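You operate a simulated robot arm through the tools that you are given. There is no shell and no other tool.

You run a simulated robot arm. Do the job below in one go: nothing can be reset, and whatever is moved stays where it is left.

JOB
Warm the sample mould up to the heat on the yellow card.
Fine: lid shut and clamped first; set the heat knob, switch the heater on and wait for the green lamp.
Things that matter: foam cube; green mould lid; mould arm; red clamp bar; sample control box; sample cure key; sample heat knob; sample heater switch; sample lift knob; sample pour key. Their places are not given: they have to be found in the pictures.

It is judged by the outcome, as a careful person would: the job done as asked, and still so three seconds after it is handed in. It fails if anything else is knocked over, pushed out of place, dropped, spilled or broken. A push-on lid holds only when it is set on centred and level and pressed home; a screw cap is set on level and turned clockwise until tight.

ROBOT AND FRAMES
A 6-joint arm with a fingered hand, fixed in place. Base frame: the origin is on the floor under the middle of its stand, x ahead of it, y to its left, z up; the work surface is at about z = 0.82. Units: m, degrees, N and s.
With the tool pointing down near the work surface it reaches from about 0.26 to 0.7 m from the base axis. Its first joint turns from -166.0 to 166.0 degrees. Payload 4 kg.
The tool frame sits at the grasp point between the pads (the TCP): z along the fingers, y along the line on which they close. The tips reach 0.026 m beyond it. The gripper opens to 0.148 m; its body begins 0.073 m behind the TCP. The gripper is a hand of 3 fingers: y runs from the thumb to the fingers, the wrist lies at [0, 0, -0.239] in the tool frame, and closing takes about 1.5 s.
Orientation is that of the tool frame in the base frame, as a unit quaternion [x, y, z, w]. With the fingers straight down and closing along the base's y, the tool's x points along the base's -x, its y along +y and its z along -z.

CONTROLS
- The arm moves only by the tool apply_moves. Its argument "rows" is a list of rows, each a list of 6 numbers: the shift along the tool's x, y, z in m, then the turn, a rotation vector about the tool's x, y, z in degrees. In form: [[tx, ty, tz, wx, wy, wz], ...]. A call has 1 to 20 rows; each row is the pose to reach, as a shift and turn from the pose commanded when the call began, along the tool's axes at that moment. "claw" is the closure, from 0 (fully open) to 1 (shut), set as the call begins (left out, the last holds). Each row takes 0.2 s and may step no farther than 0.05 m and 8.6 degrees from the row before; otherwise, or with a gripper value out of range, the whole call is refused. Where a pose cannot be reached the arm comes as near as it can. A force on the tool above 40 N (or 10 N above the force at the start of the call, whichever is more), or a blocked arm, ends the call early, and 0.2 s more pass. Each finger travels about 0.153 m/s and halts on what it meets, pressing with about 25 N; the grip force reading is that of the motor and also rises with nothing between the fingers. The clock runs only during rows and for 0.2 s after the last one: add rows that repeat a pose to give the fingers time. The reply holds the time, the measured pose of the TCP, the force on the tool along the base axes, the opening and the grip force, in the units named above and with some noise, with the torque about the TCP (base axes, N m) and any sound that the robot's microphone picked up, and new pictures: "pictures" is both (left out), scene, wrist or none.
- Cameras (640 x 400 px; columns grow to the right, rows downward): "scene" is fixed at [0.4023, -0.656, 1.4758]; the picture's right is [0.55, 0.83, 0.00], its down [0.73, -0.48, -0.49] and it looks along [-0.41, 0.27, -0.87] (base axes); focal length 327 px, centre (320, 200). "wrist" rides on the gripper at [0.068, -0.039, -0.09] in the tool frame; the picture's right is [0.50, 0.87, 0.00], its down [-0.65, 0.38, -0.65] and it looks along [-0.57, 0.33, 0.76] (tool axes); focal length 222 px, centre (320, 200).
- raise_lower(by): moves the trunk up (or, below 0, down) by that many m; the arm rides with it, the base frame stays. It gives what a move gives, with no picture.
- move_fingers(finger1, finger2, thumb_bend): sets how far each is bent, from 0 (flat) to 1 (curled in); at 0.3 the hand is open as for a grip, at 0.7 the pads meet at the TCP. One left out holds its place. A second passes; each finger stops where it meets its share of the squeeze, and holds until it gets a number again. A gripper value or a shape takes the hand back. It gives what a move gives, with no picture; readings hold the bend of each and the force on the fingers (four entries, about 0 where the hand has none), thumb and palm.
- preshape(shape): the hand has 3 fingers and takes this shape, open, in about a second: jaw (thumb against the fingers, like two jaws); tri (thumb and two fingers); tip (a fingertip pinch); poke (one finger out to press); point (the index stretched); flat (the hand flat); cup (the hand cupped); fist (a fist). The gripper value then closes the fingers along that shape, each until it touches; the sizes above hold for jaw. It gives what a move gives, with no picture.
- measure_at(camera, pixels): for up to 12 pixels [column, row] of the newest picture of that camera ("zoom" is the newest enlarged one), the place [x, y, z] in the base frame of the surface seen there, good to about 0.002 m, but the place of the scene camera against the robot may be out by one fixed shift of up to 0.018 m in any direction. No time passes.
- inspect(camera, box): a new picture of the part [left, top, right, bottom] of that camera's present view, enlarged. No time passes.
- job_done(): hands the job in; it is judged then, once.

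Leave the gripper open and the arm clear of the work at the hand-in unless told otherwise.

The tools are called after ">>>" as a command line: name --pt "numbers of a row" for each row, then --argument value for the rest, lists and objects as JSON in quotes. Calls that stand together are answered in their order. apply_moves: Moves the arm, as the interface text tells. Its arguments: {"type":"object","properties":{"rows":{"type":"array","items":{"type":"array","items":{"type":"number"}}},"claw":{"type":"number"},"pictures":{"type":"string","enum":["both","scene","wrist","none"]}},"required":["rows"]} The other tools are called the same way: raise_lower (by) moves the trunk up or down; preshape (shape) gives the hand a shape; move_fingers (finger1, finger2, thumb_bend) moves the fingers one by one; measure_at (camera, pixels) gives the place of the surface under pixels of a picture; inspect (camera, box) takes an enlarged picture of a part of a camera's view; job_done () hands the job in.

At the start:

```text
clock: 0.0
tool_pos: [0.0937, -0.5689, 1.1436]
ee_rot: [0.007, 1.0, 0.0, -0.005]
ft_force: [-0.1, -0.7, 0.3]
moment: [0.03, -0.01, 0.0]
grip_width: 0.1479
grip_force: 0.1
shape: jaw
bend: [0.3, 0.3, 0.3]
finger forces: [0.1, 0.0, 0.0, 0.0, 0.1, 0.0]
trunk travel left (down, up): [-0.275, 0.042]
```

scene: 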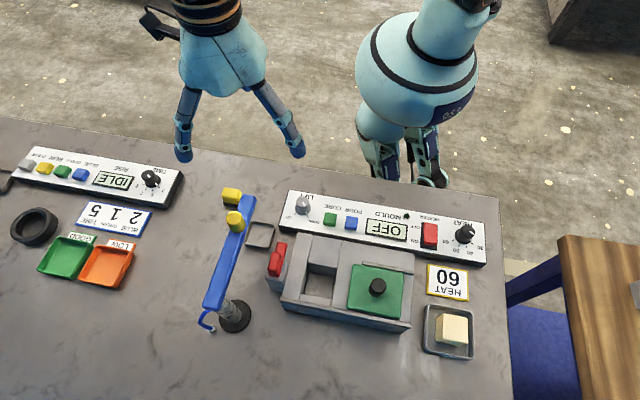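
wrist: 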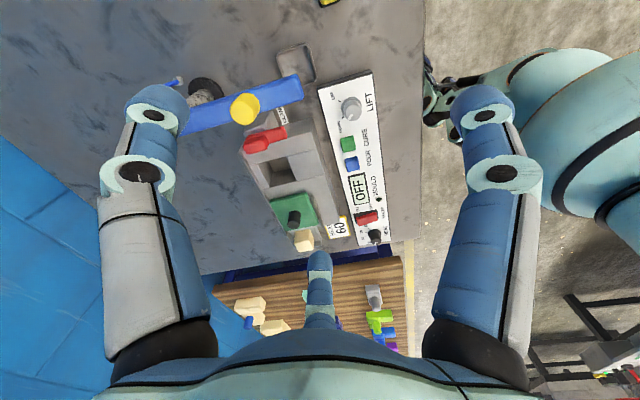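

I see a white control box with a display reading OFF, a red switch, a black HEAT knob, the yellow card "HEAT 60", the mould with a green lid at about (375,290) and a red clamp at (277,258). First I'll enlarge these parts.

>>> inspect --camera "scene" --box '[260, 180, 500, 330]'

>>> inspect --camera "wrist" --box '[180, 40, 420, 260]'

```text
2.67 times, centred on (380, 255) of scene
```

zoom: 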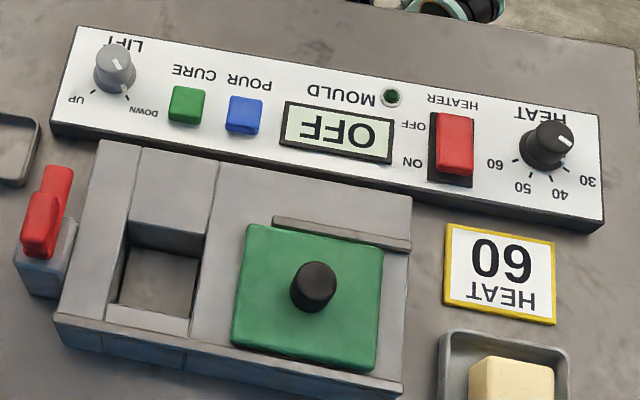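

```text
1.82 times, centred on (300, 150) of wrist
```

zoom: 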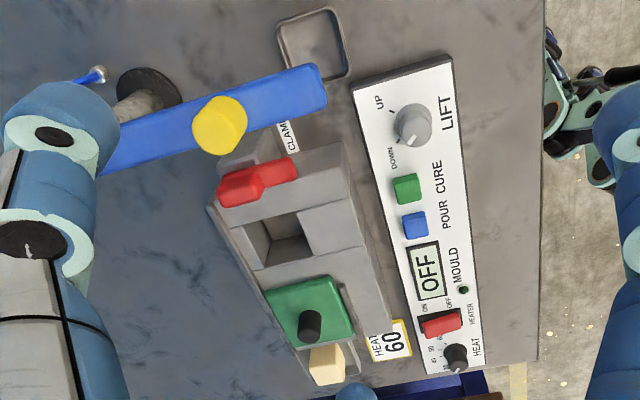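

The lid looks parked on the right half of the mould, next to an open cavity, with the red clamp at the left end. Next I'll measure these features in the zoomed wrist picture and in the scene picture to find the fixed camera shift.

>>> measure_at --camera "zoom" --pixels '[[310, 325], [300, 290], [284, 168], [240, 188], [290, 248], [413, 122], [408, 188], [442, 322], [456, 355], [219, 124], [463, 290], [325, 365]]'

>>> measure_at --camera "scene" --pixels '[[378, 286], [362, 300], [281, 250], [275, 265], [318, 285], [303, 203], [330, 219], [430, 233], [465, 232], [234, 221], [405, 216], [452, 328]]'

```text
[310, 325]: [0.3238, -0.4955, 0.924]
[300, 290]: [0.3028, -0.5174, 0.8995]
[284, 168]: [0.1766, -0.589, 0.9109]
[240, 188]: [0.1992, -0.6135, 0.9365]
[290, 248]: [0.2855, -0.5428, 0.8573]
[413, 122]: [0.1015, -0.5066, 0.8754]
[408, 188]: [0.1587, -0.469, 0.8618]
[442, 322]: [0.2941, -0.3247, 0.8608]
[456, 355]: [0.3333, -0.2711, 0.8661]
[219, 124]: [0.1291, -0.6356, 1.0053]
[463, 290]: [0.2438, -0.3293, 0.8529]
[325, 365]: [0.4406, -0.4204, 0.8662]
```

```text
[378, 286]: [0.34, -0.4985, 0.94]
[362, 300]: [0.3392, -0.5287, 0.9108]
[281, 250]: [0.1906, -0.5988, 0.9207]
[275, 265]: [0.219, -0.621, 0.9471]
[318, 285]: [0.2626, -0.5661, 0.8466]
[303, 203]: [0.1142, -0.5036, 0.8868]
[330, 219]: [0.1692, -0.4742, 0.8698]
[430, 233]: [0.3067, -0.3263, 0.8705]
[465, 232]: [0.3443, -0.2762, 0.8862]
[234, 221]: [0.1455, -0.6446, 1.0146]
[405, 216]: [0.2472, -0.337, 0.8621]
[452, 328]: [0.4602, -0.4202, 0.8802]
```

The scene camera appears shifted by about (+0.012, -0.005, +0.010) against the wrist camera. Now I'll enlarge the switch and heat knob, and then the mould.

>>> inspect --camera "scene" --box '[400, 205, 500, 270]'

>>> inspect --camera "scene" --box '[190, 180, 300, 340]'

>>> inspect --camera "scene" --box '[255, 225, 425, 335]'

```text
6.15 times, centred on (450, 238) of scene
```

zoom: 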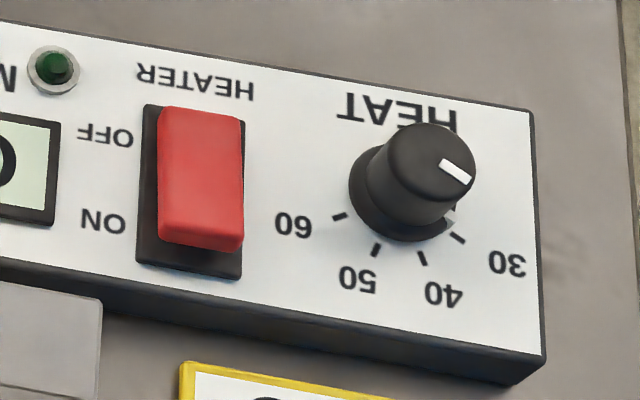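

```text
2.50 times, centred on (245, 260) of scene
```

zoom: 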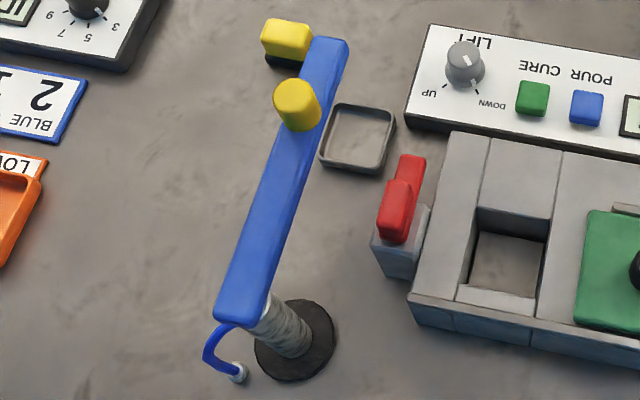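

```text
3.64 times, centred on (340, 280) of scene
```

zoom: 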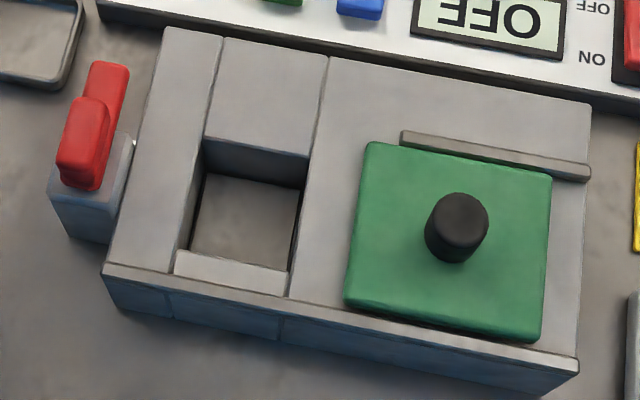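

I see the lid at zoom (450,240) with a black knob and a gray guide strip behind it. The red clamp has a raised handle and sits on a grey post. Now I'll measure details in this zoom.

>>> measure_at --camera "zoom" --pixels '[[370, 146], [548, 180], [348, 302], [535, 337], [458, 210], [410, 137], [585, 172], [168, 32], [586, 107], [108, 270], [573, 367], [330, 200]]'

>>> measure_at --camera "zoom" --pixels '[[208, 140], [308, 160], [178, 262], [288, 282], [245, 215], [110, 75], [120, 90], [85, 130], [78, 160], [115, 150], [60, 180], [100, 100]]'

```text
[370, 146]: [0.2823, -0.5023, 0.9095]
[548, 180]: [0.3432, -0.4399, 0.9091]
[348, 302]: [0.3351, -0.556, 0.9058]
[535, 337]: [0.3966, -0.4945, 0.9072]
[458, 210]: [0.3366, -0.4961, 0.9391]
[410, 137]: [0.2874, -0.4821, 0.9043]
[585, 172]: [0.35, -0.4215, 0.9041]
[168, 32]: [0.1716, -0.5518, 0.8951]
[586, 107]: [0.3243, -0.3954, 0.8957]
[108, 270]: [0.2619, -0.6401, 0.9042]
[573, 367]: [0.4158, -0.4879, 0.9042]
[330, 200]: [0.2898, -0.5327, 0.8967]
```

```text
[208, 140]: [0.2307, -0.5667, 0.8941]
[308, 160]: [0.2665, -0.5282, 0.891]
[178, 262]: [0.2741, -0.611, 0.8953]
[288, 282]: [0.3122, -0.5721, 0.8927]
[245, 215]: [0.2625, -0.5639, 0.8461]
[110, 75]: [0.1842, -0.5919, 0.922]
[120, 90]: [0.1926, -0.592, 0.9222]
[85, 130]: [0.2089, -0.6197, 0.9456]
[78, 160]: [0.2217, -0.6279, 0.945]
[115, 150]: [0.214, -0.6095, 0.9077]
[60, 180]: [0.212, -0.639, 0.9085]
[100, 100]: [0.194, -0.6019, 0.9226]
```

Lid, cavity and rails are clear. The lid needs to slide about 0.099 m along the mould toward the cavity. Now I'll enlarge and measure the switch, knob ticks, and possible obstacles: the blue arm and the second robot arm.

>>> measure_at --camera "scene" --pixels '[[385, 150], [425, 160], [365, 60], [440, 110], [470, 60], [430, 180], [216, 290], [245, 205], [232, 195], [234, 318], [240, 228], [208, 318]]'

>>> inspect --camera "scene" --box '[400, 205, 500, 270]'

>>> measure_at --camera "zoom" --pixels '[[175, 115], [230, 125], [165, 235], [235, 240], [195, 180], [150, 260], [340, 217], [375, 250], [423, 258], [458, 239], [428, 155], [458, 172]]'

```text
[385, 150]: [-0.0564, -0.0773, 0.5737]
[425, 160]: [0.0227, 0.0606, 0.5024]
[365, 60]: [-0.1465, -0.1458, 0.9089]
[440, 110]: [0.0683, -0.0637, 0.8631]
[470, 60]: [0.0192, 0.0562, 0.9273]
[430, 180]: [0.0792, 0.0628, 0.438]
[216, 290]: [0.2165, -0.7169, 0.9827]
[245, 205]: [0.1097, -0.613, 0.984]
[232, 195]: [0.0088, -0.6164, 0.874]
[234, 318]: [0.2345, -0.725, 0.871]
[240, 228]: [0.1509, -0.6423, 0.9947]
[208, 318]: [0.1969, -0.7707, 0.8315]
```

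```text
6.15 times, centred on (450, 238) of scene
```

zoom: 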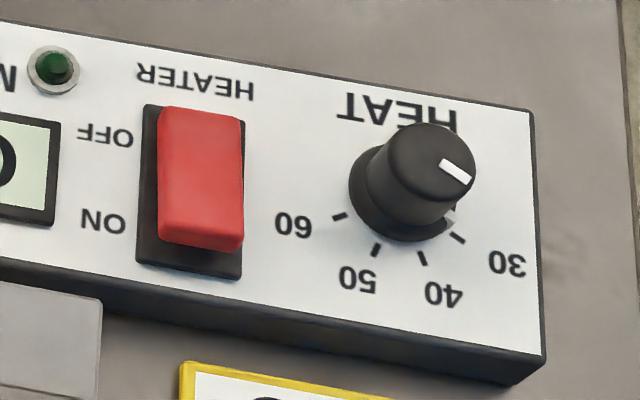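

```text
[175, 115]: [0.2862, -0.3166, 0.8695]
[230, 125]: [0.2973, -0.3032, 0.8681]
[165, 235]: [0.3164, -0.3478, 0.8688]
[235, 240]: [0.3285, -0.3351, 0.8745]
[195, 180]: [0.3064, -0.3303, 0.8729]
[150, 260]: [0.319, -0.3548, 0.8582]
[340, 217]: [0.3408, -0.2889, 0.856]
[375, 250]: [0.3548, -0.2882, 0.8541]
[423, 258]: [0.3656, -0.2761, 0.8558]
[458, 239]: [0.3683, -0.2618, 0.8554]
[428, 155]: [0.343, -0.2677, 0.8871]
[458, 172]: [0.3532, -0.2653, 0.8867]
```

The second "arm" is the robot's own body, so it isn't an obstacle. The blue mould arm runs parallel to the mould's left end, with its top at about z 0.975 and its yellow knob at 1.005. I'll stay clear of it. Next I'll move high above the lid and turn the tool about 44° so that its closing axis lies along the mould.

>>> apply_moves --pt "-0.03 0.01 0 0 0 7.4" --pt "-0.07 0.02 0 0 0 14.8" --pt "-0.11 0.03 0.01 0 0 22.2" --pt "-0.15 0.04 0.02 0 0 29.6" --pt "-0.18 0.05 0.04 0 0 37" --pt "-0.205 0.055 0.055 0 0 44.3" --pt "-0.205 0.055 0.055 0 0 44.3" --pictures "both"

```text
clock: 1.6
tool_pos: [0.2982, -0.5152, 1.0847]
ee_rot: [0.383, 0.924, -0.001, -0.004]
ft_force: [0.2, -0.1, -0.4]
moment: [0.0, 0.04, 0.02]
grip_width: 0.1479
grip_force: 0.0
shape: jaw
bend: [0.3, 0.3, 0.3]
finger forces: [0.1, 0.0, 0.0, 0.1, 0.0, 0.0]
trunk travel left (down, up): [-0.275, 0.042]
```

scene: 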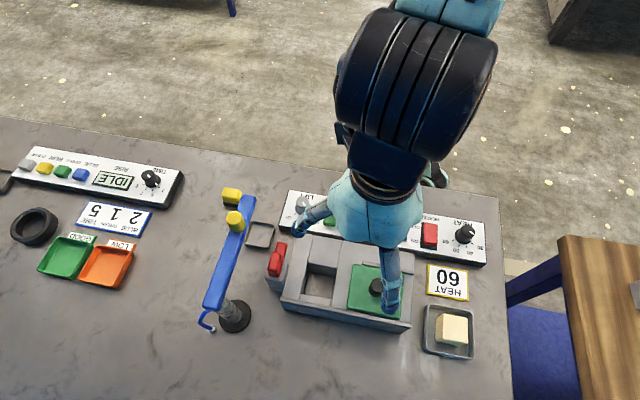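
wrist: 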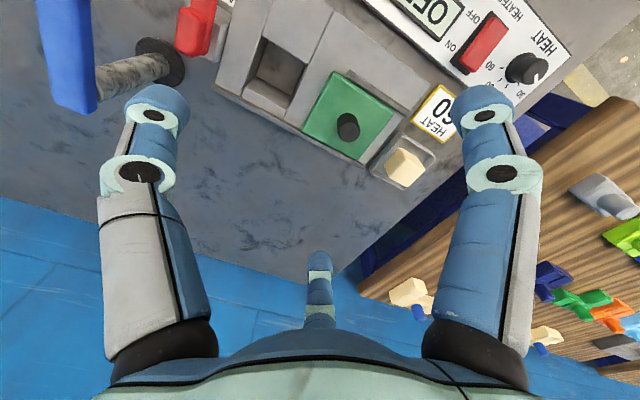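

The tool is aligned at 45°. The wrist picture shows the lid at (345,125), the cavity at (275,75) and the clamp at the top left. I'll enlarge that area and measure it without the scene camera's shift.

>>> inspect --camera "wrist" --box '[180, 0, 480, 190]'

>>> measure_at --camera "wrist" --pixels '[[346, 118], [333, 74], [397, 107], [305, 131], [362, 160], [270, 42], [303, 61], [248, 80], [292, 95], [337, 140], [205, 15], [190, 40]]'

```text
2.11 times, centred on (330, 95) of wrist
```

zoom: 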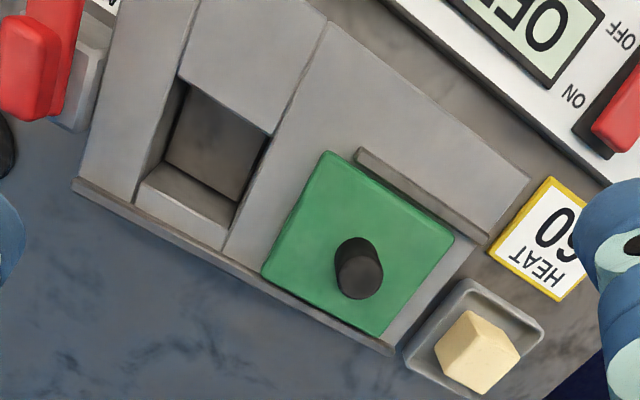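

```text
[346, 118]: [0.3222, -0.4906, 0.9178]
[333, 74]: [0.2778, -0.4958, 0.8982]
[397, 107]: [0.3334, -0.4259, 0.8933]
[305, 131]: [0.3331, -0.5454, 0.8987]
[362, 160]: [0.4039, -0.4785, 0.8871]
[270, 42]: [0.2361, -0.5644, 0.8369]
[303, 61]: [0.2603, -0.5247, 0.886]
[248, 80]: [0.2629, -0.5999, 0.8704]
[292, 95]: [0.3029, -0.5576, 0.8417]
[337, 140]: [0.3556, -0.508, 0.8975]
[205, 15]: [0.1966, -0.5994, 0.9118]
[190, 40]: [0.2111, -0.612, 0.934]
```

Now I'll measure the lid corners and the knob top precisely in the zoom.

>>> measure_at --camera "zoom" --pixels '[[326, 156], [449, 238], [267, 272], [377, 330], [358, 272], [345, 285], [375, 275], [362, 262], [355, 295], [30, 60], [10, 100], [65, 40]]'

>>> measure_at --camera "zoom" --pixels '[[78, 184], [388, 348], [368, 150], [485, 235], [520, 190], [183, 78], [272, 135], [140, 185], [228, 230], [330, 30], [90, 190], [460, 330]]'

```text
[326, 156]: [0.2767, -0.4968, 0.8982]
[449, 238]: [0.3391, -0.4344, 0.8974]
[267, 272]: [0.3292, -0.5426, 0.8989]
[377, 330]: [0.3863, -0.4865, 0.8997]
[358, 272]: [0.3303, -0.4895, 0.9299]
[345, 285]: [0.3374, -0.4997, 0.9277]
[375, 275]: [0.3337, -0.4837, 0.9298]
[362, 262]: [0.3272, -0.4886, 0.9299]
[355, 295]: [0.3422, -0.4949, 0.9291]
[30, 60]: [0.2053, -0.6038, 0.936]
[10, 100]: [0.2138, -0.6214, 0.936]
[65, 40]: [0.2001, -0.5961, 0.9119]
```

```text
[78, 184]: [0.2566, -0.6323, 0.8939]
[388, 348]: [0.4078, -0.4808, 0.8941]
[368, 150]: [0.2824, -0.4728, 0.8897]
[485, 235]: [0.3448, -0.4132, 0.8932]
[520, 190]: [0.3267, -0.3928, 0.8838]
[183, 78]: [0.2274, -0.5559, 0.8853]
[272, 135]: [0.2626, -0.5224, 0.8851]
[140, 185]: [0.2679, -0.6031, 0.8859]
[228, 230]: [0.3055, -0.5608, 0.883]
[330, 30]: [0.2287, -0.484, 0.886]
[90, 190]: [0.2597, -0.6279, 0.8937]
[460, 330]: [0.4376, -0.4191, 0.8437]
```

The wrist measurements put the lid centre and knob at about (0.333, -0.490), with the knob top at z 0.930, and the cavity centre at about (0.266, -0.561). Before going down, I'll close the hand in free air to see how the fingers meet.

>>> apply_moves --pt "0 0 0 0 0 0" --pt "0 0 0 0 0 0" --pt "0 0 0 0 0 0" --pt "0 0 0 0 0 0" --pt "0 0 0 0 0 0" --claw 0.8 --pictures "both"

```text
clock: 2.8
tool_pos: [0.2979, -0.5167, 1.086]
ee_rot: [0.382, 0.924, -0.002, -0.004]
ft_force: [0.2, 0.2, -0.5]
moment: [0.02, -0.01, 0.0]
grip_width: 0.0299
grip_force: 0.1
shape: jaw
bend: [0.75, 0.75, 0.7]
finger forces: [0.1, 0.0, 0.1, 0.0, 0.1, 0.0]
trunk travel left (down, up): [-0.275, 0.042]
```

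scene: 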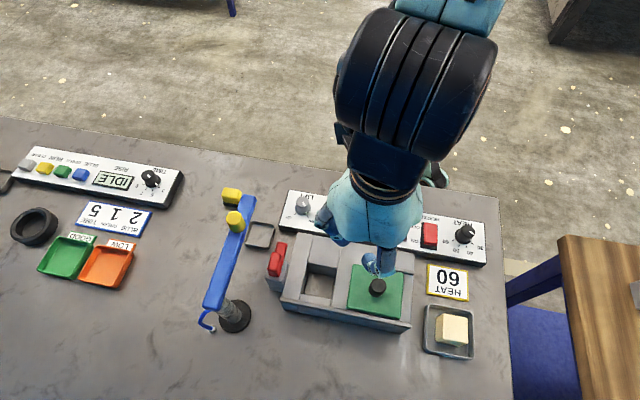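
wrist: 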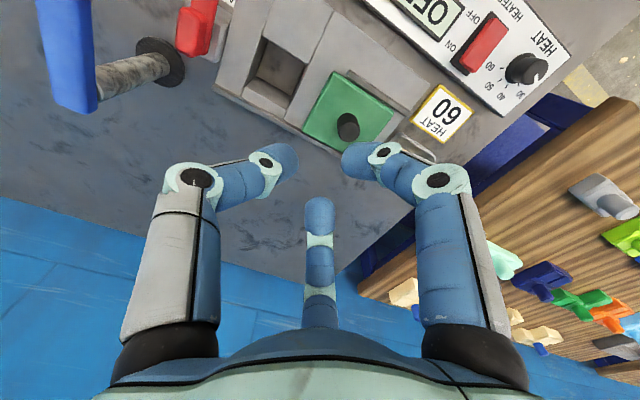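

The three fingers converge on the centre like a chuck, which suits the round knob. With the present yaw the thumb would pass over the clamp handle as the lid slides. So I'll turn the tool another 60° to leave a gap on that side, half open the hand, and stop above the lid knob at z≈1.0.

>>> apply_moves --pt "-0.001 0.005 0.01 0 0 7.5" --pt "-0.002 0.01 0.02 0 0 15" --pt "-0.003 0.016 0.03 0 0 22.5" --pt "-0.004 0.022 0.04 0 0 30" --pt "-0.005 0.028 0.05 0 0 37.5" --pt "-0.006 0.034 0.06 0 0 45" --pt "-0.0065 0.039 0.07 0 0 52.5" --pt "-0.0067 0.0428 0.08 0 0 60" --pt "-0.0067 0.0428 0.08 0 0 60" --claw 0.5 --pictures "both"

```text
clock: 4.8
tool_pos: [0.3318, -0.4891, 1.0081]
ee_rot: [0.793, 0.609, -0.003, -0.002]
ft_force: [1.0, 0.0, 0.2]
moment: [-0.04, 0.02, 0.0]
grip_width: 0.0734
grip_force: 0.0
shape: jaw
bend: [0.36, 0.36, 0.7]
finger forces: [0.1, 0.1, 0.1, 0.1, 0.0, 0.0]
trunk travel left (down, up): [-0.275, 0.042]
```

scene: 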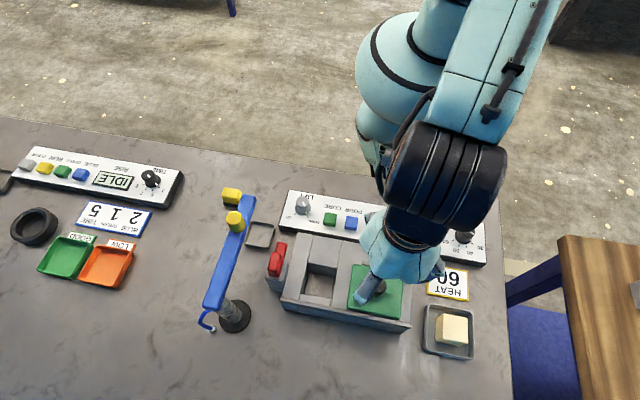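
wrist: 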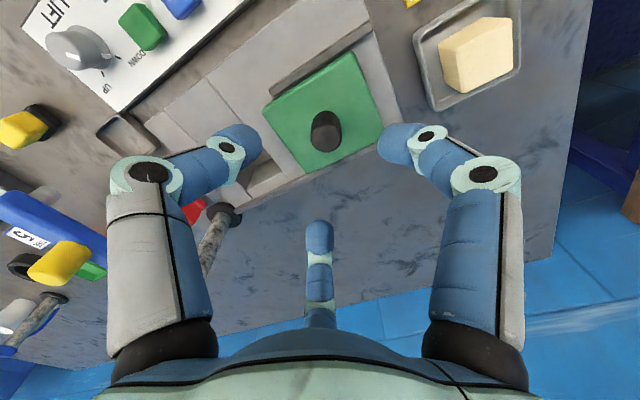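

The hand is above the knob. I'll enlarge and measure the knob top, around wrist pixel (326,138), to centre on it precisely.

>>> inspect --camera "wrist" --box '[240, 40, 400, 190]'

>>> measure_at --camera "wrist" --pixels '[[326, 138], [318, 138], [335, 138], [326, 146], [326, 128], [265, 105], [352, 53], [383, 128], [303, 172]]'

```text
2.67 times, centred on (320, 115) of wrist
```

zoom: 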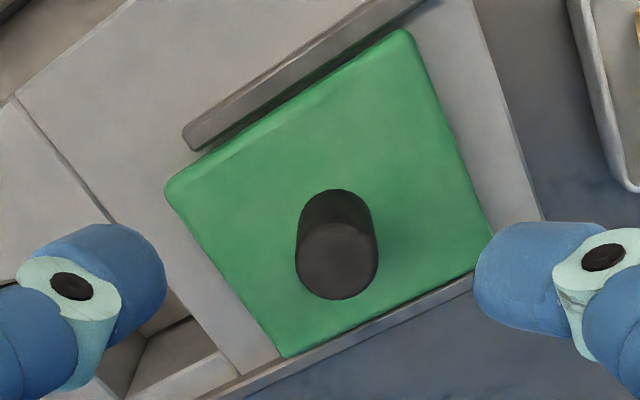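

```text
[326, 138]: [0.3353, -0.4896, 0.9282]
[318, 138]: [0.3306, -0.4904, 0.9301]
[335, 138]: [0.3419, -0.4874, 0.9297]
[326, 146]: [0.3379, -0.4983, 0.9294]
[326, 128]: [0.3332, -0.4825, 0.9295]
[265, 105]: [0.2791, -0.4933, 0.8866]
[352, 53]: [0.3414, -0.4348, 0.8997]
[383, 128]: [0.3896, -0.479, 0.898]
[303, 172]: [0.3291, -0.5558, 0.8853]
```

The knob top centre is at (0.3355, -0.490, 0.929). I'll shift 4 mm and come down so that the tips end just above the lid.

>>> apply_moves --pt "0 0.0038 0.02 0 0 0" --pt "0 0.0038 0.045 0 0 0" --pt "0 0.0038 0.065 0 0 0" --pt "0 0.0038 0.075 0 0 0" --pt "0 0.0038 0.075 0 0 0" --claw 0.5 --pictures "both"

```text
clock: 6.0
tool_pos: [0.3354, -0.4904, 0.9318]
ee_rot: [0.793, 0.61, -0.003, -0.003]
ft_force: [-1.0, -0.1, 0.0]
moment: [0.01, -0.03, -0.02]
grip_width: 0.0735
grip_force: 0.1
shape: jaw
bend: [0.36, 0.36, 0.7]
finger forces: [0.0, 0.0, 0.1, 0.1, 0.0, 0.0]
trunk travel left (down, up): [-0.275, 0.042]
```

scene: 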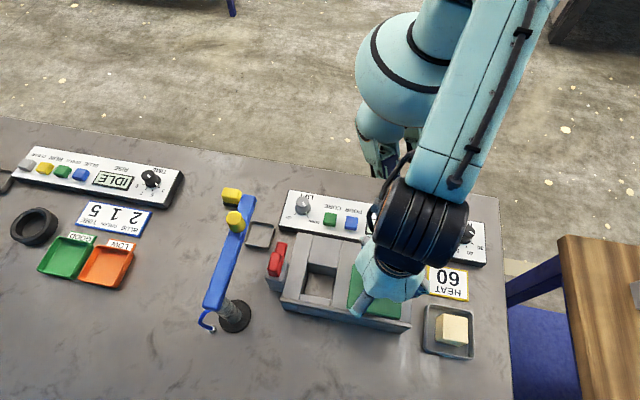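
wrist: 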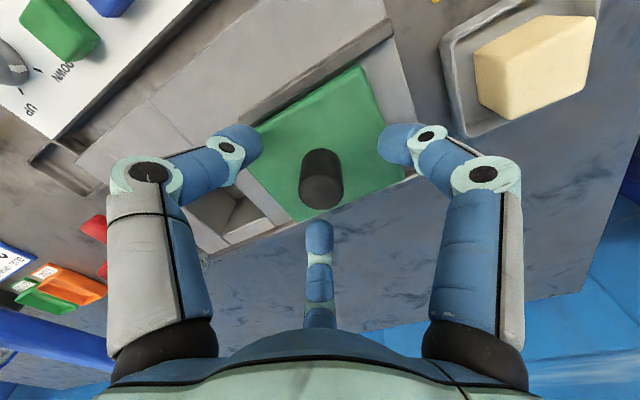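

The knob is centred at (321,185) between the fingertips. I'll close on it now.

>>> apply_moves --pt "0 0 0 0 0 0" --pt "0 0 0 0 0 0" --pt "0 0 0 0 0 0" --pt "0 0 0 0 0 0" --pt "0 0 0 0 0 0" --pt "0 0 0 0 0 0" --claw 1.0 --pictures "both"

```text
clock: 7.4
tool_pos: [0.3363, -0.4903, 0.9317]
ee_rot: [0.793, 0.61, -0.003, -0.003]
ft_force: [-0.6, 0.5, -6.3]
moment: [0.0, 0.01, 0.04]
grip_width: 0.0192
grip_force: 24.9
shape: jaw
bend: [0.74, 0.74, 0.7]
finger forces: [21.6, 22.1, 0.1, 0.0, 22.9, 0.0]
trunk travel left (down, up): [-0.275, 0.042]
```

scene: 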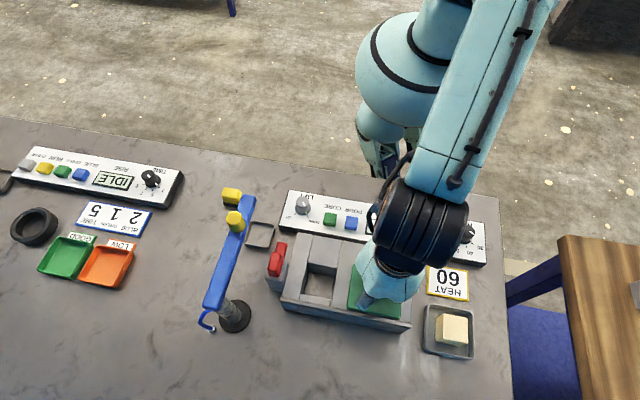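
wrist: 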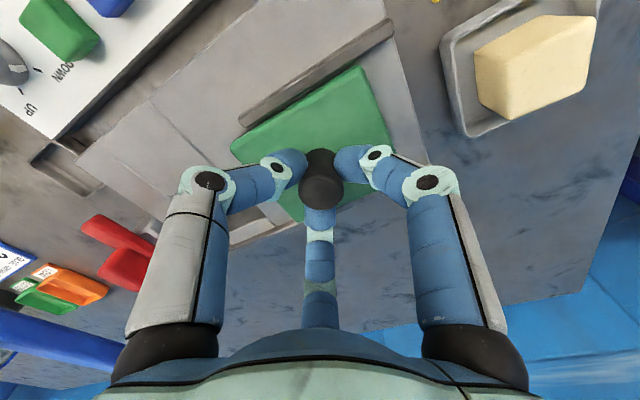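

The knob is held: opening 0.019 and about 22 N on each finger. I'll slide 2 cm along the mould toward the cavity first and check the side forces.

>>> apply_moves --pt "-0.0043 -0.0025 0 0 0 0" --pt "-0.0087 -0.005 0 0 0 0" --pt "-0.013 -0.0075 0 0 0 0" --pt "-0.0173 -0.01 0 0 0 0" --pt "-0.0173 -0.01 0 0 0 0" --pictures "both"

```text
clock: 8.6
tool_pos: [0.3196, -0.5069, 0.9332]
ee_rot: [0.793, 0.61, -0.004, -0.002]
ft_force: [-2.8, 1.0, -3.7]
moment: [0.03, 0.06, 0.0]
grip_width: 0.0197
grip_force: 24.9
shape: jaw
bend: [0.74, 0.74, 0.7]
finger forces: [21.7, 22.4, 0.1, 0.1, 23.9, 0.1]
trunk travel left (down, up): [-0.275, 0.042]
```

scene: 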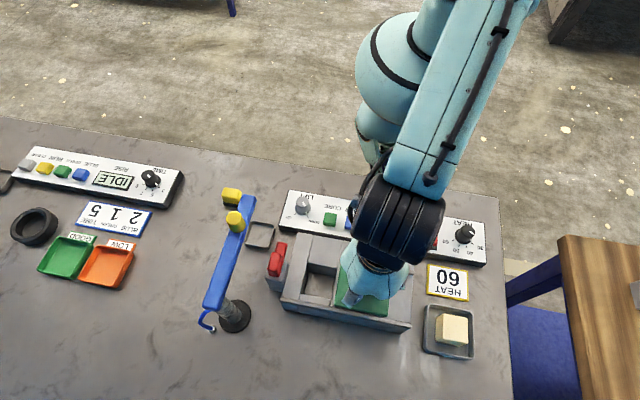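
wrist: 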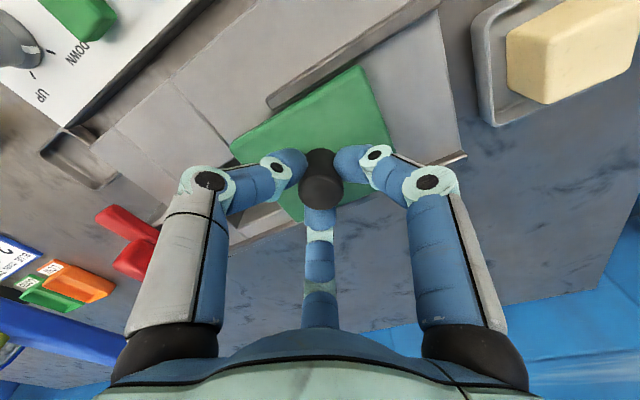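

The lid slides freely with a side force of about 3 N. I'll continue another 6 cm.

>>> apply_moves --pt "-0.0087 -0.005 0 0 0 0" --pt "-0.0173 -0.01 0 0 0 0" --pt "-0.026 -0.015 0 0 0 0" --pt "-0.0346 -0.02 0 0 0 0" --pt "-0.0433 -0.025 0 0 0 0" --pt "-0.052 -0.03 0 0 0 0" --pt "-0.052 -0.03 0 0 0 0" --pictures "both"

```text
clock: 10.2
tool_pos: [0.2778, -0.5498, 0.933]
ee_rot: [0.793, 0.61, -0.003, -0.001]
ft_force: [-0.2, -1.6, -3.5]
moment: [-0.01, 0.0, -0.02]
grip_width: 0.0193
grip_force: 25.1
shape: jaw
bend: [0.74, 0.74, 0.7]
finger forces: [22.0, 24.2, 0.0, 0.0, 22.4, 0.0]
trunk travel left (down, up): [-0.275, 0.042]
```

scene: 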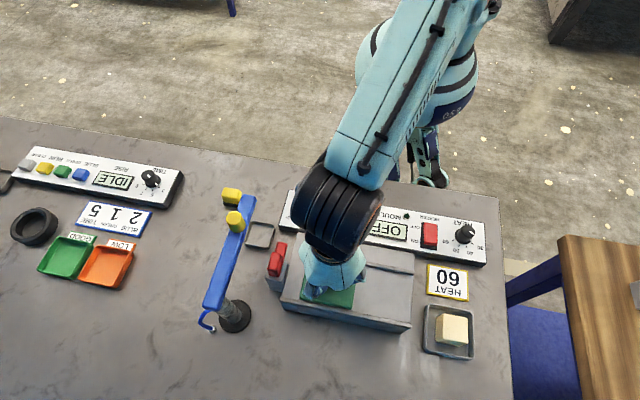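
wrist: 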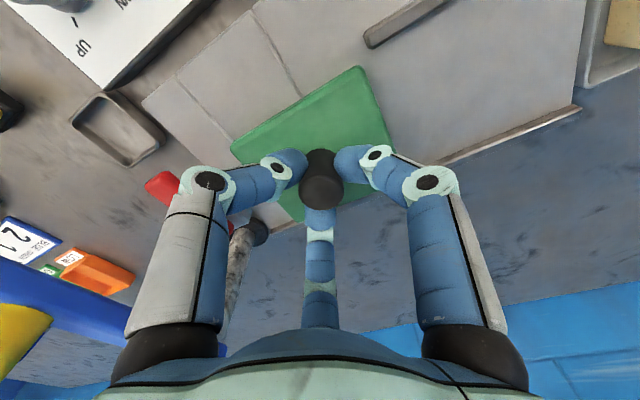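

About 14 mm remains to bring the lid centred over the cavity. I'll move in small steps and watch for an end stop.

>>> apply_moves --pt "-0.0022 -0.00125 0 0 0 0" --pt "-0.0043 -0.0025 0 0 0 0" --pt "-0.0065 -0.00375 0 0 0 0" --pt "-0.0087 -0.005 0 0 0 0" --pt "-0.0108 -0.00625 0 0 0 0" --pt "-0.0117 -0.00675 0 0 0 0" --pt "-0.0117 -0.00675 0 0 0 0" --pictures "both"

```text
clock: 11.8
tool_pos: [0.2681, -0.5584, 0.9323]
ee_rot: [0.793, 0.609, -0.003, -0.002]
ft_force: [-1.2, -0.4, -8.0]
moment: [0.01, 0.03, -0.02]
grip_width: 0.0192
grip_force: 25.1
shape: jaw
bend: [0.74, 0.74, 0.7]
finger forces: [21.3, 23.4, 0.0, 0.1, 23.0, 0.1]
trunk travel left (down, up): [-0.275, 0.042]
```

scene: 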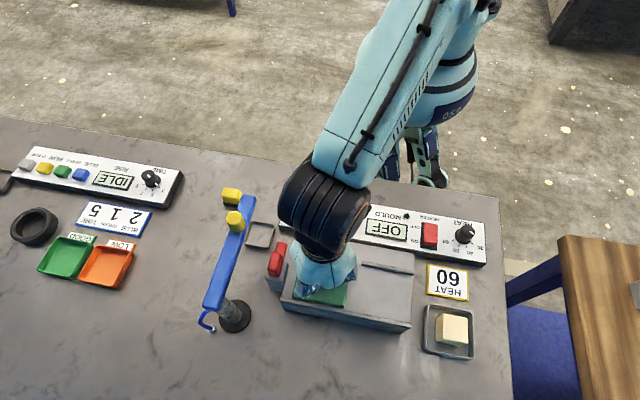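
wrist: 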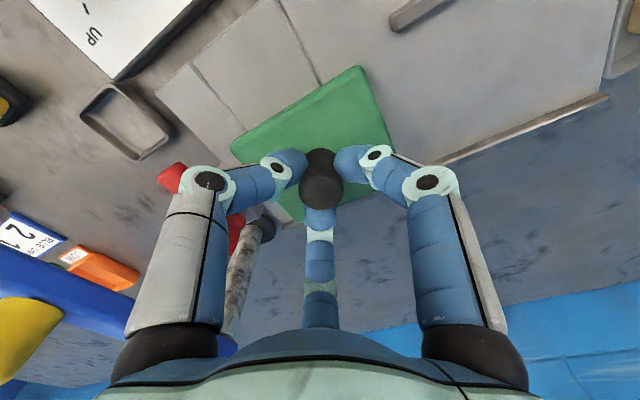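

No stop was felt. I'll measure the lid corners and mould left edge in the wrist picture to see how far the lid covers the cavity.

>>> inspect --camera "wrist" --box '[140, 40, 400, 240]'

>>> measure_at --camera "wrist" --pixels '[[233, 150], [357, 69], [390, 148], [160, 98], [187, 65], [230, 140], [310, 85], [275, 5], [320, 82]]'

```text
2.00 times, centred on (270, 140) of wrist
```

zoom: 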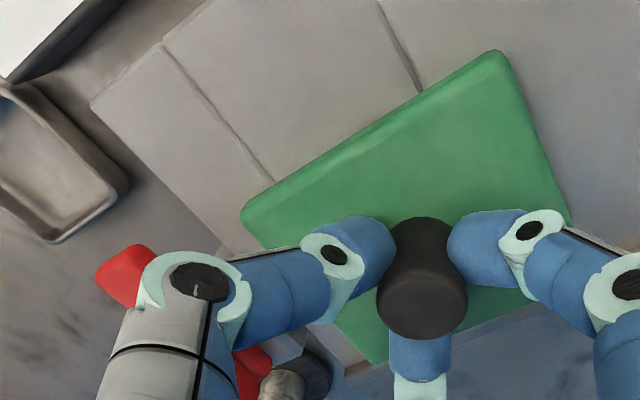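

```text
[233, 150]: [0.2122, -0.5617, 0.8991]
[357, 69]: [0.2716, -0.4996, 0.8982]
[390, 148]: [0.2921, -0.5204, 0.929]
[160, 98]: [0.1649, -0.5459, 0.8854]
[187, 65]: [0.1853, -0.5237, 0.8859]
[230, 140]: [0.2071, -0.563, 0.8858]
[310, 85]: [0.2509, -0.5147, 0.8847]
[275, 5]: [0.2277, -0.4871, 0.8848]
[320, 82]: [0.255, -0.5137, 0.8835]
```

The lid centre is at u≈-0.204 along the mould axis and the cavity centre at about -0.211, so roughly 6 mm is left. I'll move on in 1.5 mm steps and watch for the stop.

>>> apply_moves --pt "-0.0013 -0.00075 0 0 0 0" --pt "-0.0026 -0.0015 0 0 0 0" --pt "-0.0039 -0.00225 0 0 0 0" --pt "-0.0052 -0.003 0 0 0 0" --pt "-0.0056 -0.00325 0 0 0 0" --pt "-0.0056 -0.00325 0 0 0 0" --pictures "wrist"

```text
clock: 13.2
tool_pos: [0.265, -0.5621, 0.9327]
ee_rot: [0.793, 0.609, -0.003, -0.003]
ft_force: [3.2, 3.8, -9.7]
moment: [0.06, 0.0, -0.02]
grip_width: 0.0194
grip_force: 25.1
shape: jaw
bend: [0.74, 0.74, 0.7]
finger forces: [23.5, 22.5, 0.0, 0.1, 21.8, 0.1]
trunk travel left (down, up): [-0.275, 0.042]
```

wrist: 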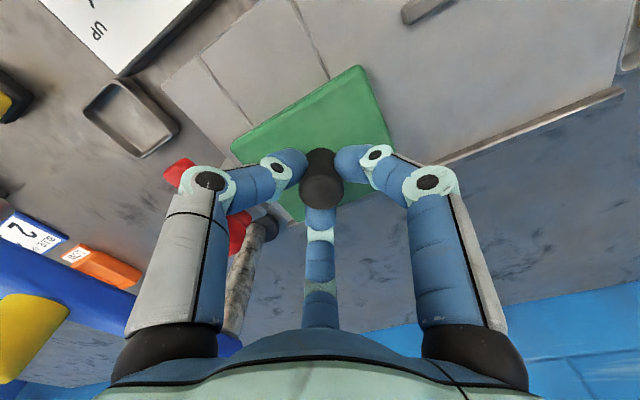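

A resisting force of about 5 N is appearing along the slide. I'll push 3 mm more to confirm the stop.

>>> apply_moves --pt "-0.0009 -0.0005 0 0 0 0" --pt "-0.0017 -0.001 0 0 0 0" --pt "-0.0026 -0.0015 0 0 0 0" --pt "-0.0026 -0.0015 0 0 0 0" --pictures "wrist"

```text
clock: 14.2
tool_pos: [0.2642, -0.5641, 0.9328]
ee_rot: [0.793, 0.609, -0.004, -0.003]
ft_force: [9.4, 13.6, -9.9]
moment: [0.29, -0.17, -0.11]
grip_width: 0.0187
grip_force: 24.8
shape: jaw
bend: [0.74, 0.74, 0.7]
finger forces: [27.2, 20.8, 0.0, 0.1, 19.7, 0.0]
trunk travel left (down, up): [-0.275, 0.042]
```

wrist: 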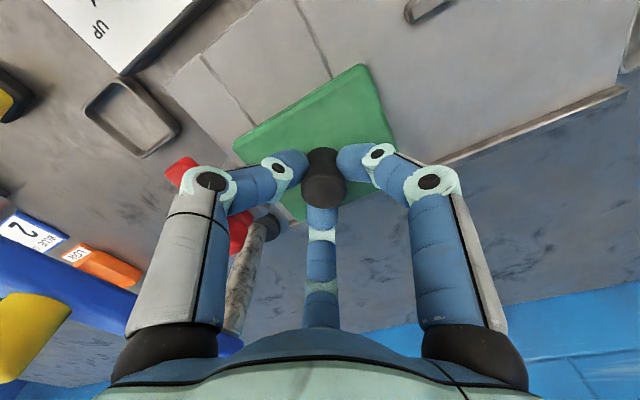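

16 N of resistance confirms the lid is at its stop, so it's shut. I'll release the knob and lift straight up.

>>> apply_moves --pt "0 0 0 0 0 0" --pt "0 0 0 0 0 0" --pt "0 0 0 0 0 0" --pt "0 0 -0.02 0 0 0" --pt "0 0 -0.05 0 0 0" --pt "0 0 -0.09 0 0 0" --pt "0 0 -0.13 0 0 0" --claw 0.4 --pictures "both"

```text
clock: 15.8
tool_pos: [0.2634, -0.5642, 1.0635]
ee_rot: [0.793, 0.609, -0.003, -0.003]
ft_force: [0.6, 0.2, 0.8]
moment: [0.01, -0.01, -0.01]
grip_width: 0.0885
grip_force: 0.0
shape: jaw
bend: [0.32, 0.32, 0.7]
finger forces: [0.0, 0.1, 0.0, 0.0, 0.0, 0.0]
trunk travel left (down, up): [-0.275, 0.042]
```

scene: 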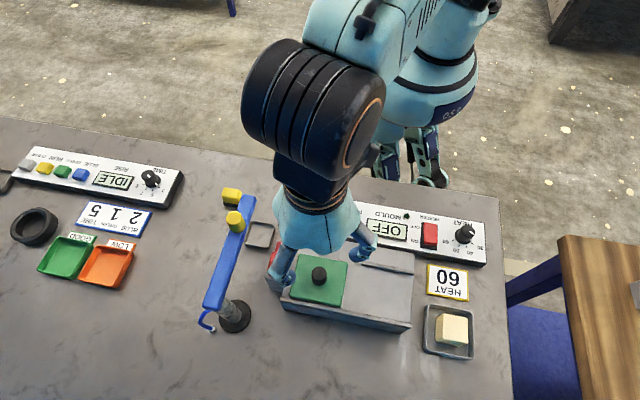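
wrist: 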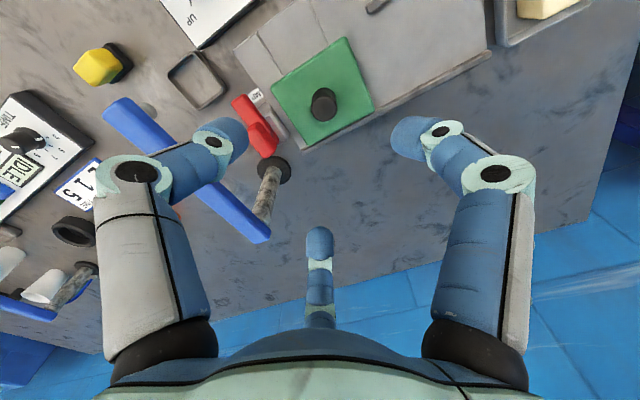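

The lid covers the cavity. Next I'll look closely at the red clamp, wrist pixels (255,120), to understand how it pivots.

>>> inspect --camera "wrist" --box '[210, 70, 310, 180]'

>>> measure_at --camera "wrist" --pixels '[[240, 98], [247, 105], [256, 128], [265, 140], [272, 150], [258, 95], [272, 125], [280, 136], [250, 142], [262, 155], [285, 80], [298, 145]]'

```text
3.64 times, centred on (260, 125) of wrist
```

zoom: 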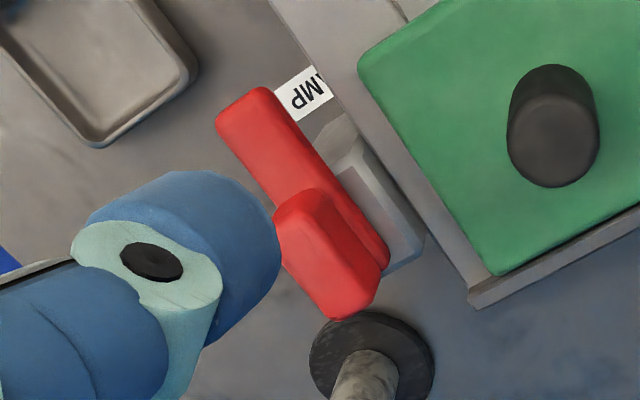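

```text
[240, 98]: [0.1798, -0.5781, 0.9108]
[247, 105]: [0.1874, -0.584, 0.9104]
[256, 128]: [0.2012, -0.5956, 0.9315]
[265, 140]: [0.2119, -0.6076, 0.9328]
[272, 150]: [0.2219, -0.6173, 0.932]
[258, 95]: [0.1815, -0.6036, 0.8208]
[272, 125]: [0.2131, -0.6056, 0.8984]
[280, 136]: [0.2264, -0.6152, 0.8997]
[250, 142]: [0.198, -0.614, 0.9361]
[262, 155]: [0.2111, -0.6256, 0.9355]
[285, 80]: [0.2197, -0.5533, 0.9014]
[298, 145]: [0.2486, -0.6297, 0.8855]
```

I'll measure the bar ends, handle outline and post top in this zoom to find the pivot.

>>> measure_at --camera "zoom" --pixels '[[222, 118], [262, 92], [383, 252], [385, 266], [300, 160], [282, 212], [320, 192], [375, 285], [335, 312], [350, 122], [420, 238], [395, 265]]'

>>> inspect --camera "scene" --box '[250, 225, 320, 305]'

```text
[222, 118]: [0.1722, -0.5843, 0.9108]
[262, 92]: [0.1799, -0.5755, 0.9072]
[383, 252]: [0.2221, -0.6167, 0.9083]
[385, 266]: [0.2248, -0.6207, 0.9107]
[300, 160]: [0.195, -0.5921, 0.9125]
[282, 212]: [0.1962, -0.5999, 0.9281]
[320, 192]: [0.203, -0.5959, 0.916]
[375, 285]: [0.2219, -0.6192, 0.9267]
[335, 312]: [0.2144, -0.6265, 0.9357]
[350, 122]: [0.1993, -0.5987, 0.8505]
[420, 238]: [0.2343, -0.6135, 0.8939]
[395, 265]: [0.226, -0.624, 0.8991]
```

```text
5.00 times, centred on (285, 265) of scene
```

zoom: 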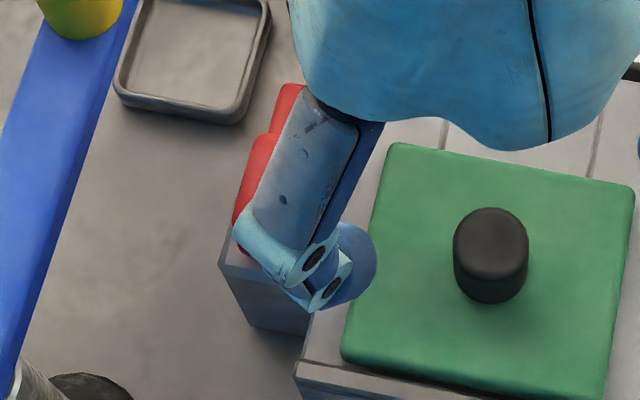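

The bar runs along the mould's left end, from about (0.176,-0.580) to (0.225,-0.621), top z 0.911. It pivots on the post near (0.213,-0.617), level with the lid's centre line. It must swing about 90° clockwise, seen from above, over the lid edge. The blue arm leaves no room to twist the handle with the whole hand, so I'll push the bar end with one finger. I'll take the "poke" shape and look at it.

>>> preshape --shape "poke"

>>> apply_moves --pt "0 0 -0.02 0 0 0" --pictures "both"

```text
clock: 16.7
tool_pos: [0.2636, -0.5645, 1.0631]
ee_rot: [0.793, 0.609, -0.003, -0.002]
ft_force: [0.0, 0.6, -0.3]
moment: [-0.01, 0.02, 0.03]
grip_width: 0.0003
grip_force: 0.1
shape: poke
bend: [1.0, 1.0, 0.4]
finger forces: [0.1, 0.1, 0.0, 0.0, 0.1, 0.0]
trunk travel left (down, up): [-0.275, 0.042]
```

```text
clock: 17.1
tool_pos: [0.2629, -0.5654, 1.0837]
ee_rot: [0.793, 0.609, -0.004, -0.002]
ft_force: [0.0, 0.0, -0.1]
moment: [-0.02, -0.01, 0.02]
grip_width: 0.0001
grip_force: 0.0
shape: poke
bend: [1.0, 1.0, 0.4]
finger forces: [0.0, 0.1, 0.0, 0.1, 0.0, 0.1]
trunk travel left (down, up): [-0.275, 0.042]
```

scene: 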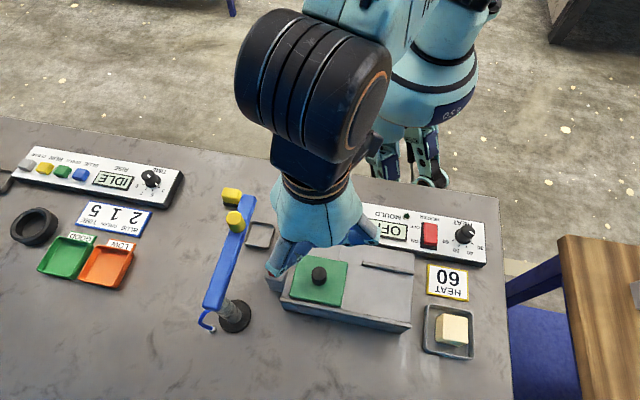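
wrist: 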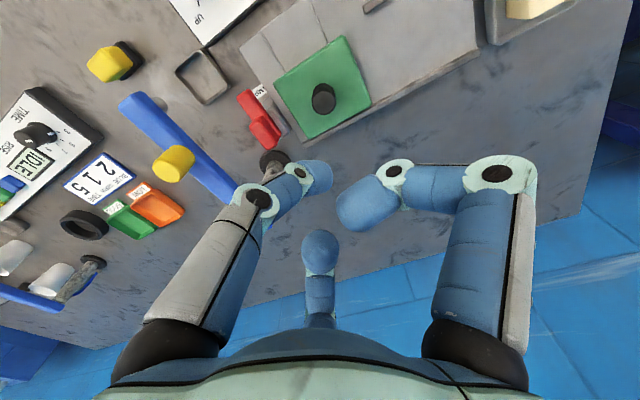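

In "poke" the left finger reaches to the TCP axis, but the palm would then sit over the blue arm's yellow knob. I'll try "point", where a straight finger should be offset from the palm.

>>> preshape --shape "point"

>>> apply_moves --pt "0 0 -0.01 0 0 0" --pictures "both"

```text
clock: 18.0
tool_pos: [0.2633, -0.5643, 1.0837]
ee_rot: [0.792, 0.61, -0.003, -0.003]
ft_force: [-0.6, 0.2, -0.1]
moment: [0.01, -0.01, -0.01]
grip_width: 0.1422
grip_force: 0.0
shape: point
bend: [0.7, 1.0, 0.86]
finger forces: [0.0, 0.1, 0.0, 0.1, 0.0, 0.0]
trunk travel left (down, up): [-0.275, 0.042]
```

```text
clock: 18.4
tool_pos: [0.2638, -0.5645, 1.0936]
ee_rot: [0.793, 0.609, -0.003, -0.002]
ft_force: [-0.2, 0.6, 0.9]
moment: [0.02, 0.01, -0.02]
grip_width: 0.1421
grip_force: 0.0
shape: point
bend: [0.7, 1.0, 0.86]
finger forces: [0.0, 0.0, 0.1, 0.0, 0.0, 0.1]
trunk travel left (down, up): [-0.275, 0.042]
```

scene: 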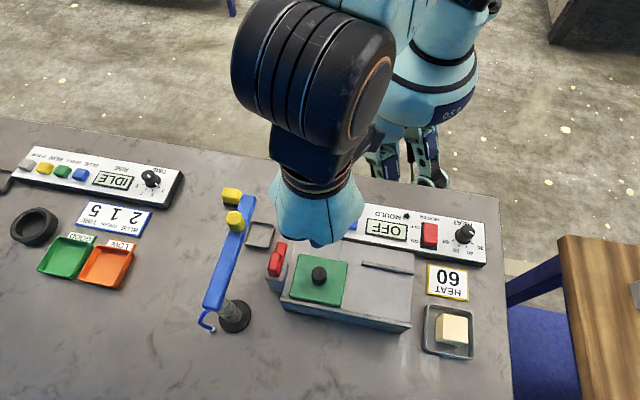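
wrist: 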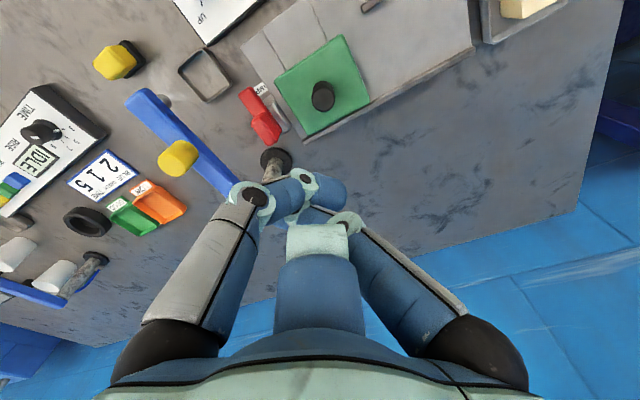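

"Point" bunches the fingers up and isn't useful here. I'll go back to "jaw" and curl two fingers individually, leaving the thumb straight.

>>> preshape --shape "jaw"

>>> move_fingers --finger1 1.0 --finger2 1.0 --thumb_bend 0.3

>>> apply_moves --pt "0 0 -0.005 0 0 0" --pictures "both"

```text
clock: 19.3
tool_pos: [0.2639, -0.5645, 1.0925]
ee_rot: [0.792, 0.61, -0.002, -0.003]
ft_force: [-0.2, -0.8, 0.0]
moment: [0.0, 0.0, 0.02]
grip_width: 0.148
grip_force: 0.0
shape: jaw
bend: [0.3, 0.3, 0.3]
finger forces: [0.1, 0.0, 0.0, 0.0, 0.1, 0.1]
trunk travel left (down, up): [-0.275, 0.042]
```

```text
clock: 20.3
tool_pos: [0.2636, -0.5645, 1.092]
ee_rot: [0.793, 0.609, -0.002, -0.002]
ft_force: [-0.7, -0.9, -0.3]
moment: [0.01, -0.02, -0.01]
grip_width: 0.0626
grip_force: 0.1
shape: fingers
bend: [0.78, 0.77, 0.3]
finger forces: [0.0, 0.0, 0.0, 0.0, 0.0, 0.0]
trunk travel left (down, up): [-0.275, 0.042]
```

```text
clock: 20.7
tool_pos: [0.264, -0.5648, 1.0984]
ee_rot: [0.793, 0.609, -0.004, -0.001]
ft_force: [-0.1, -0.1, -0.4]
moment: [0.02, 0.04, 0.02]
grip_width: 0.0627
grip_force: 0.2
shape: fingers
bend: [0.78, 0.77, 0.3]
finger forces: [0.0, 0.1, 0.1, 0.0, 0.1, 0.0]
trunk travel left (down, up): [-0.275, 0.042]
```

scene: 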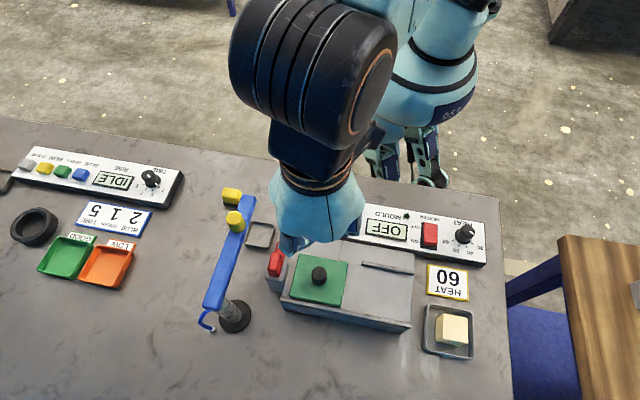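
wrist: 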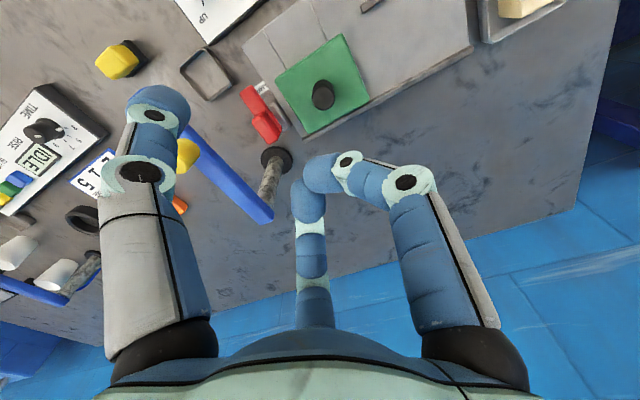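

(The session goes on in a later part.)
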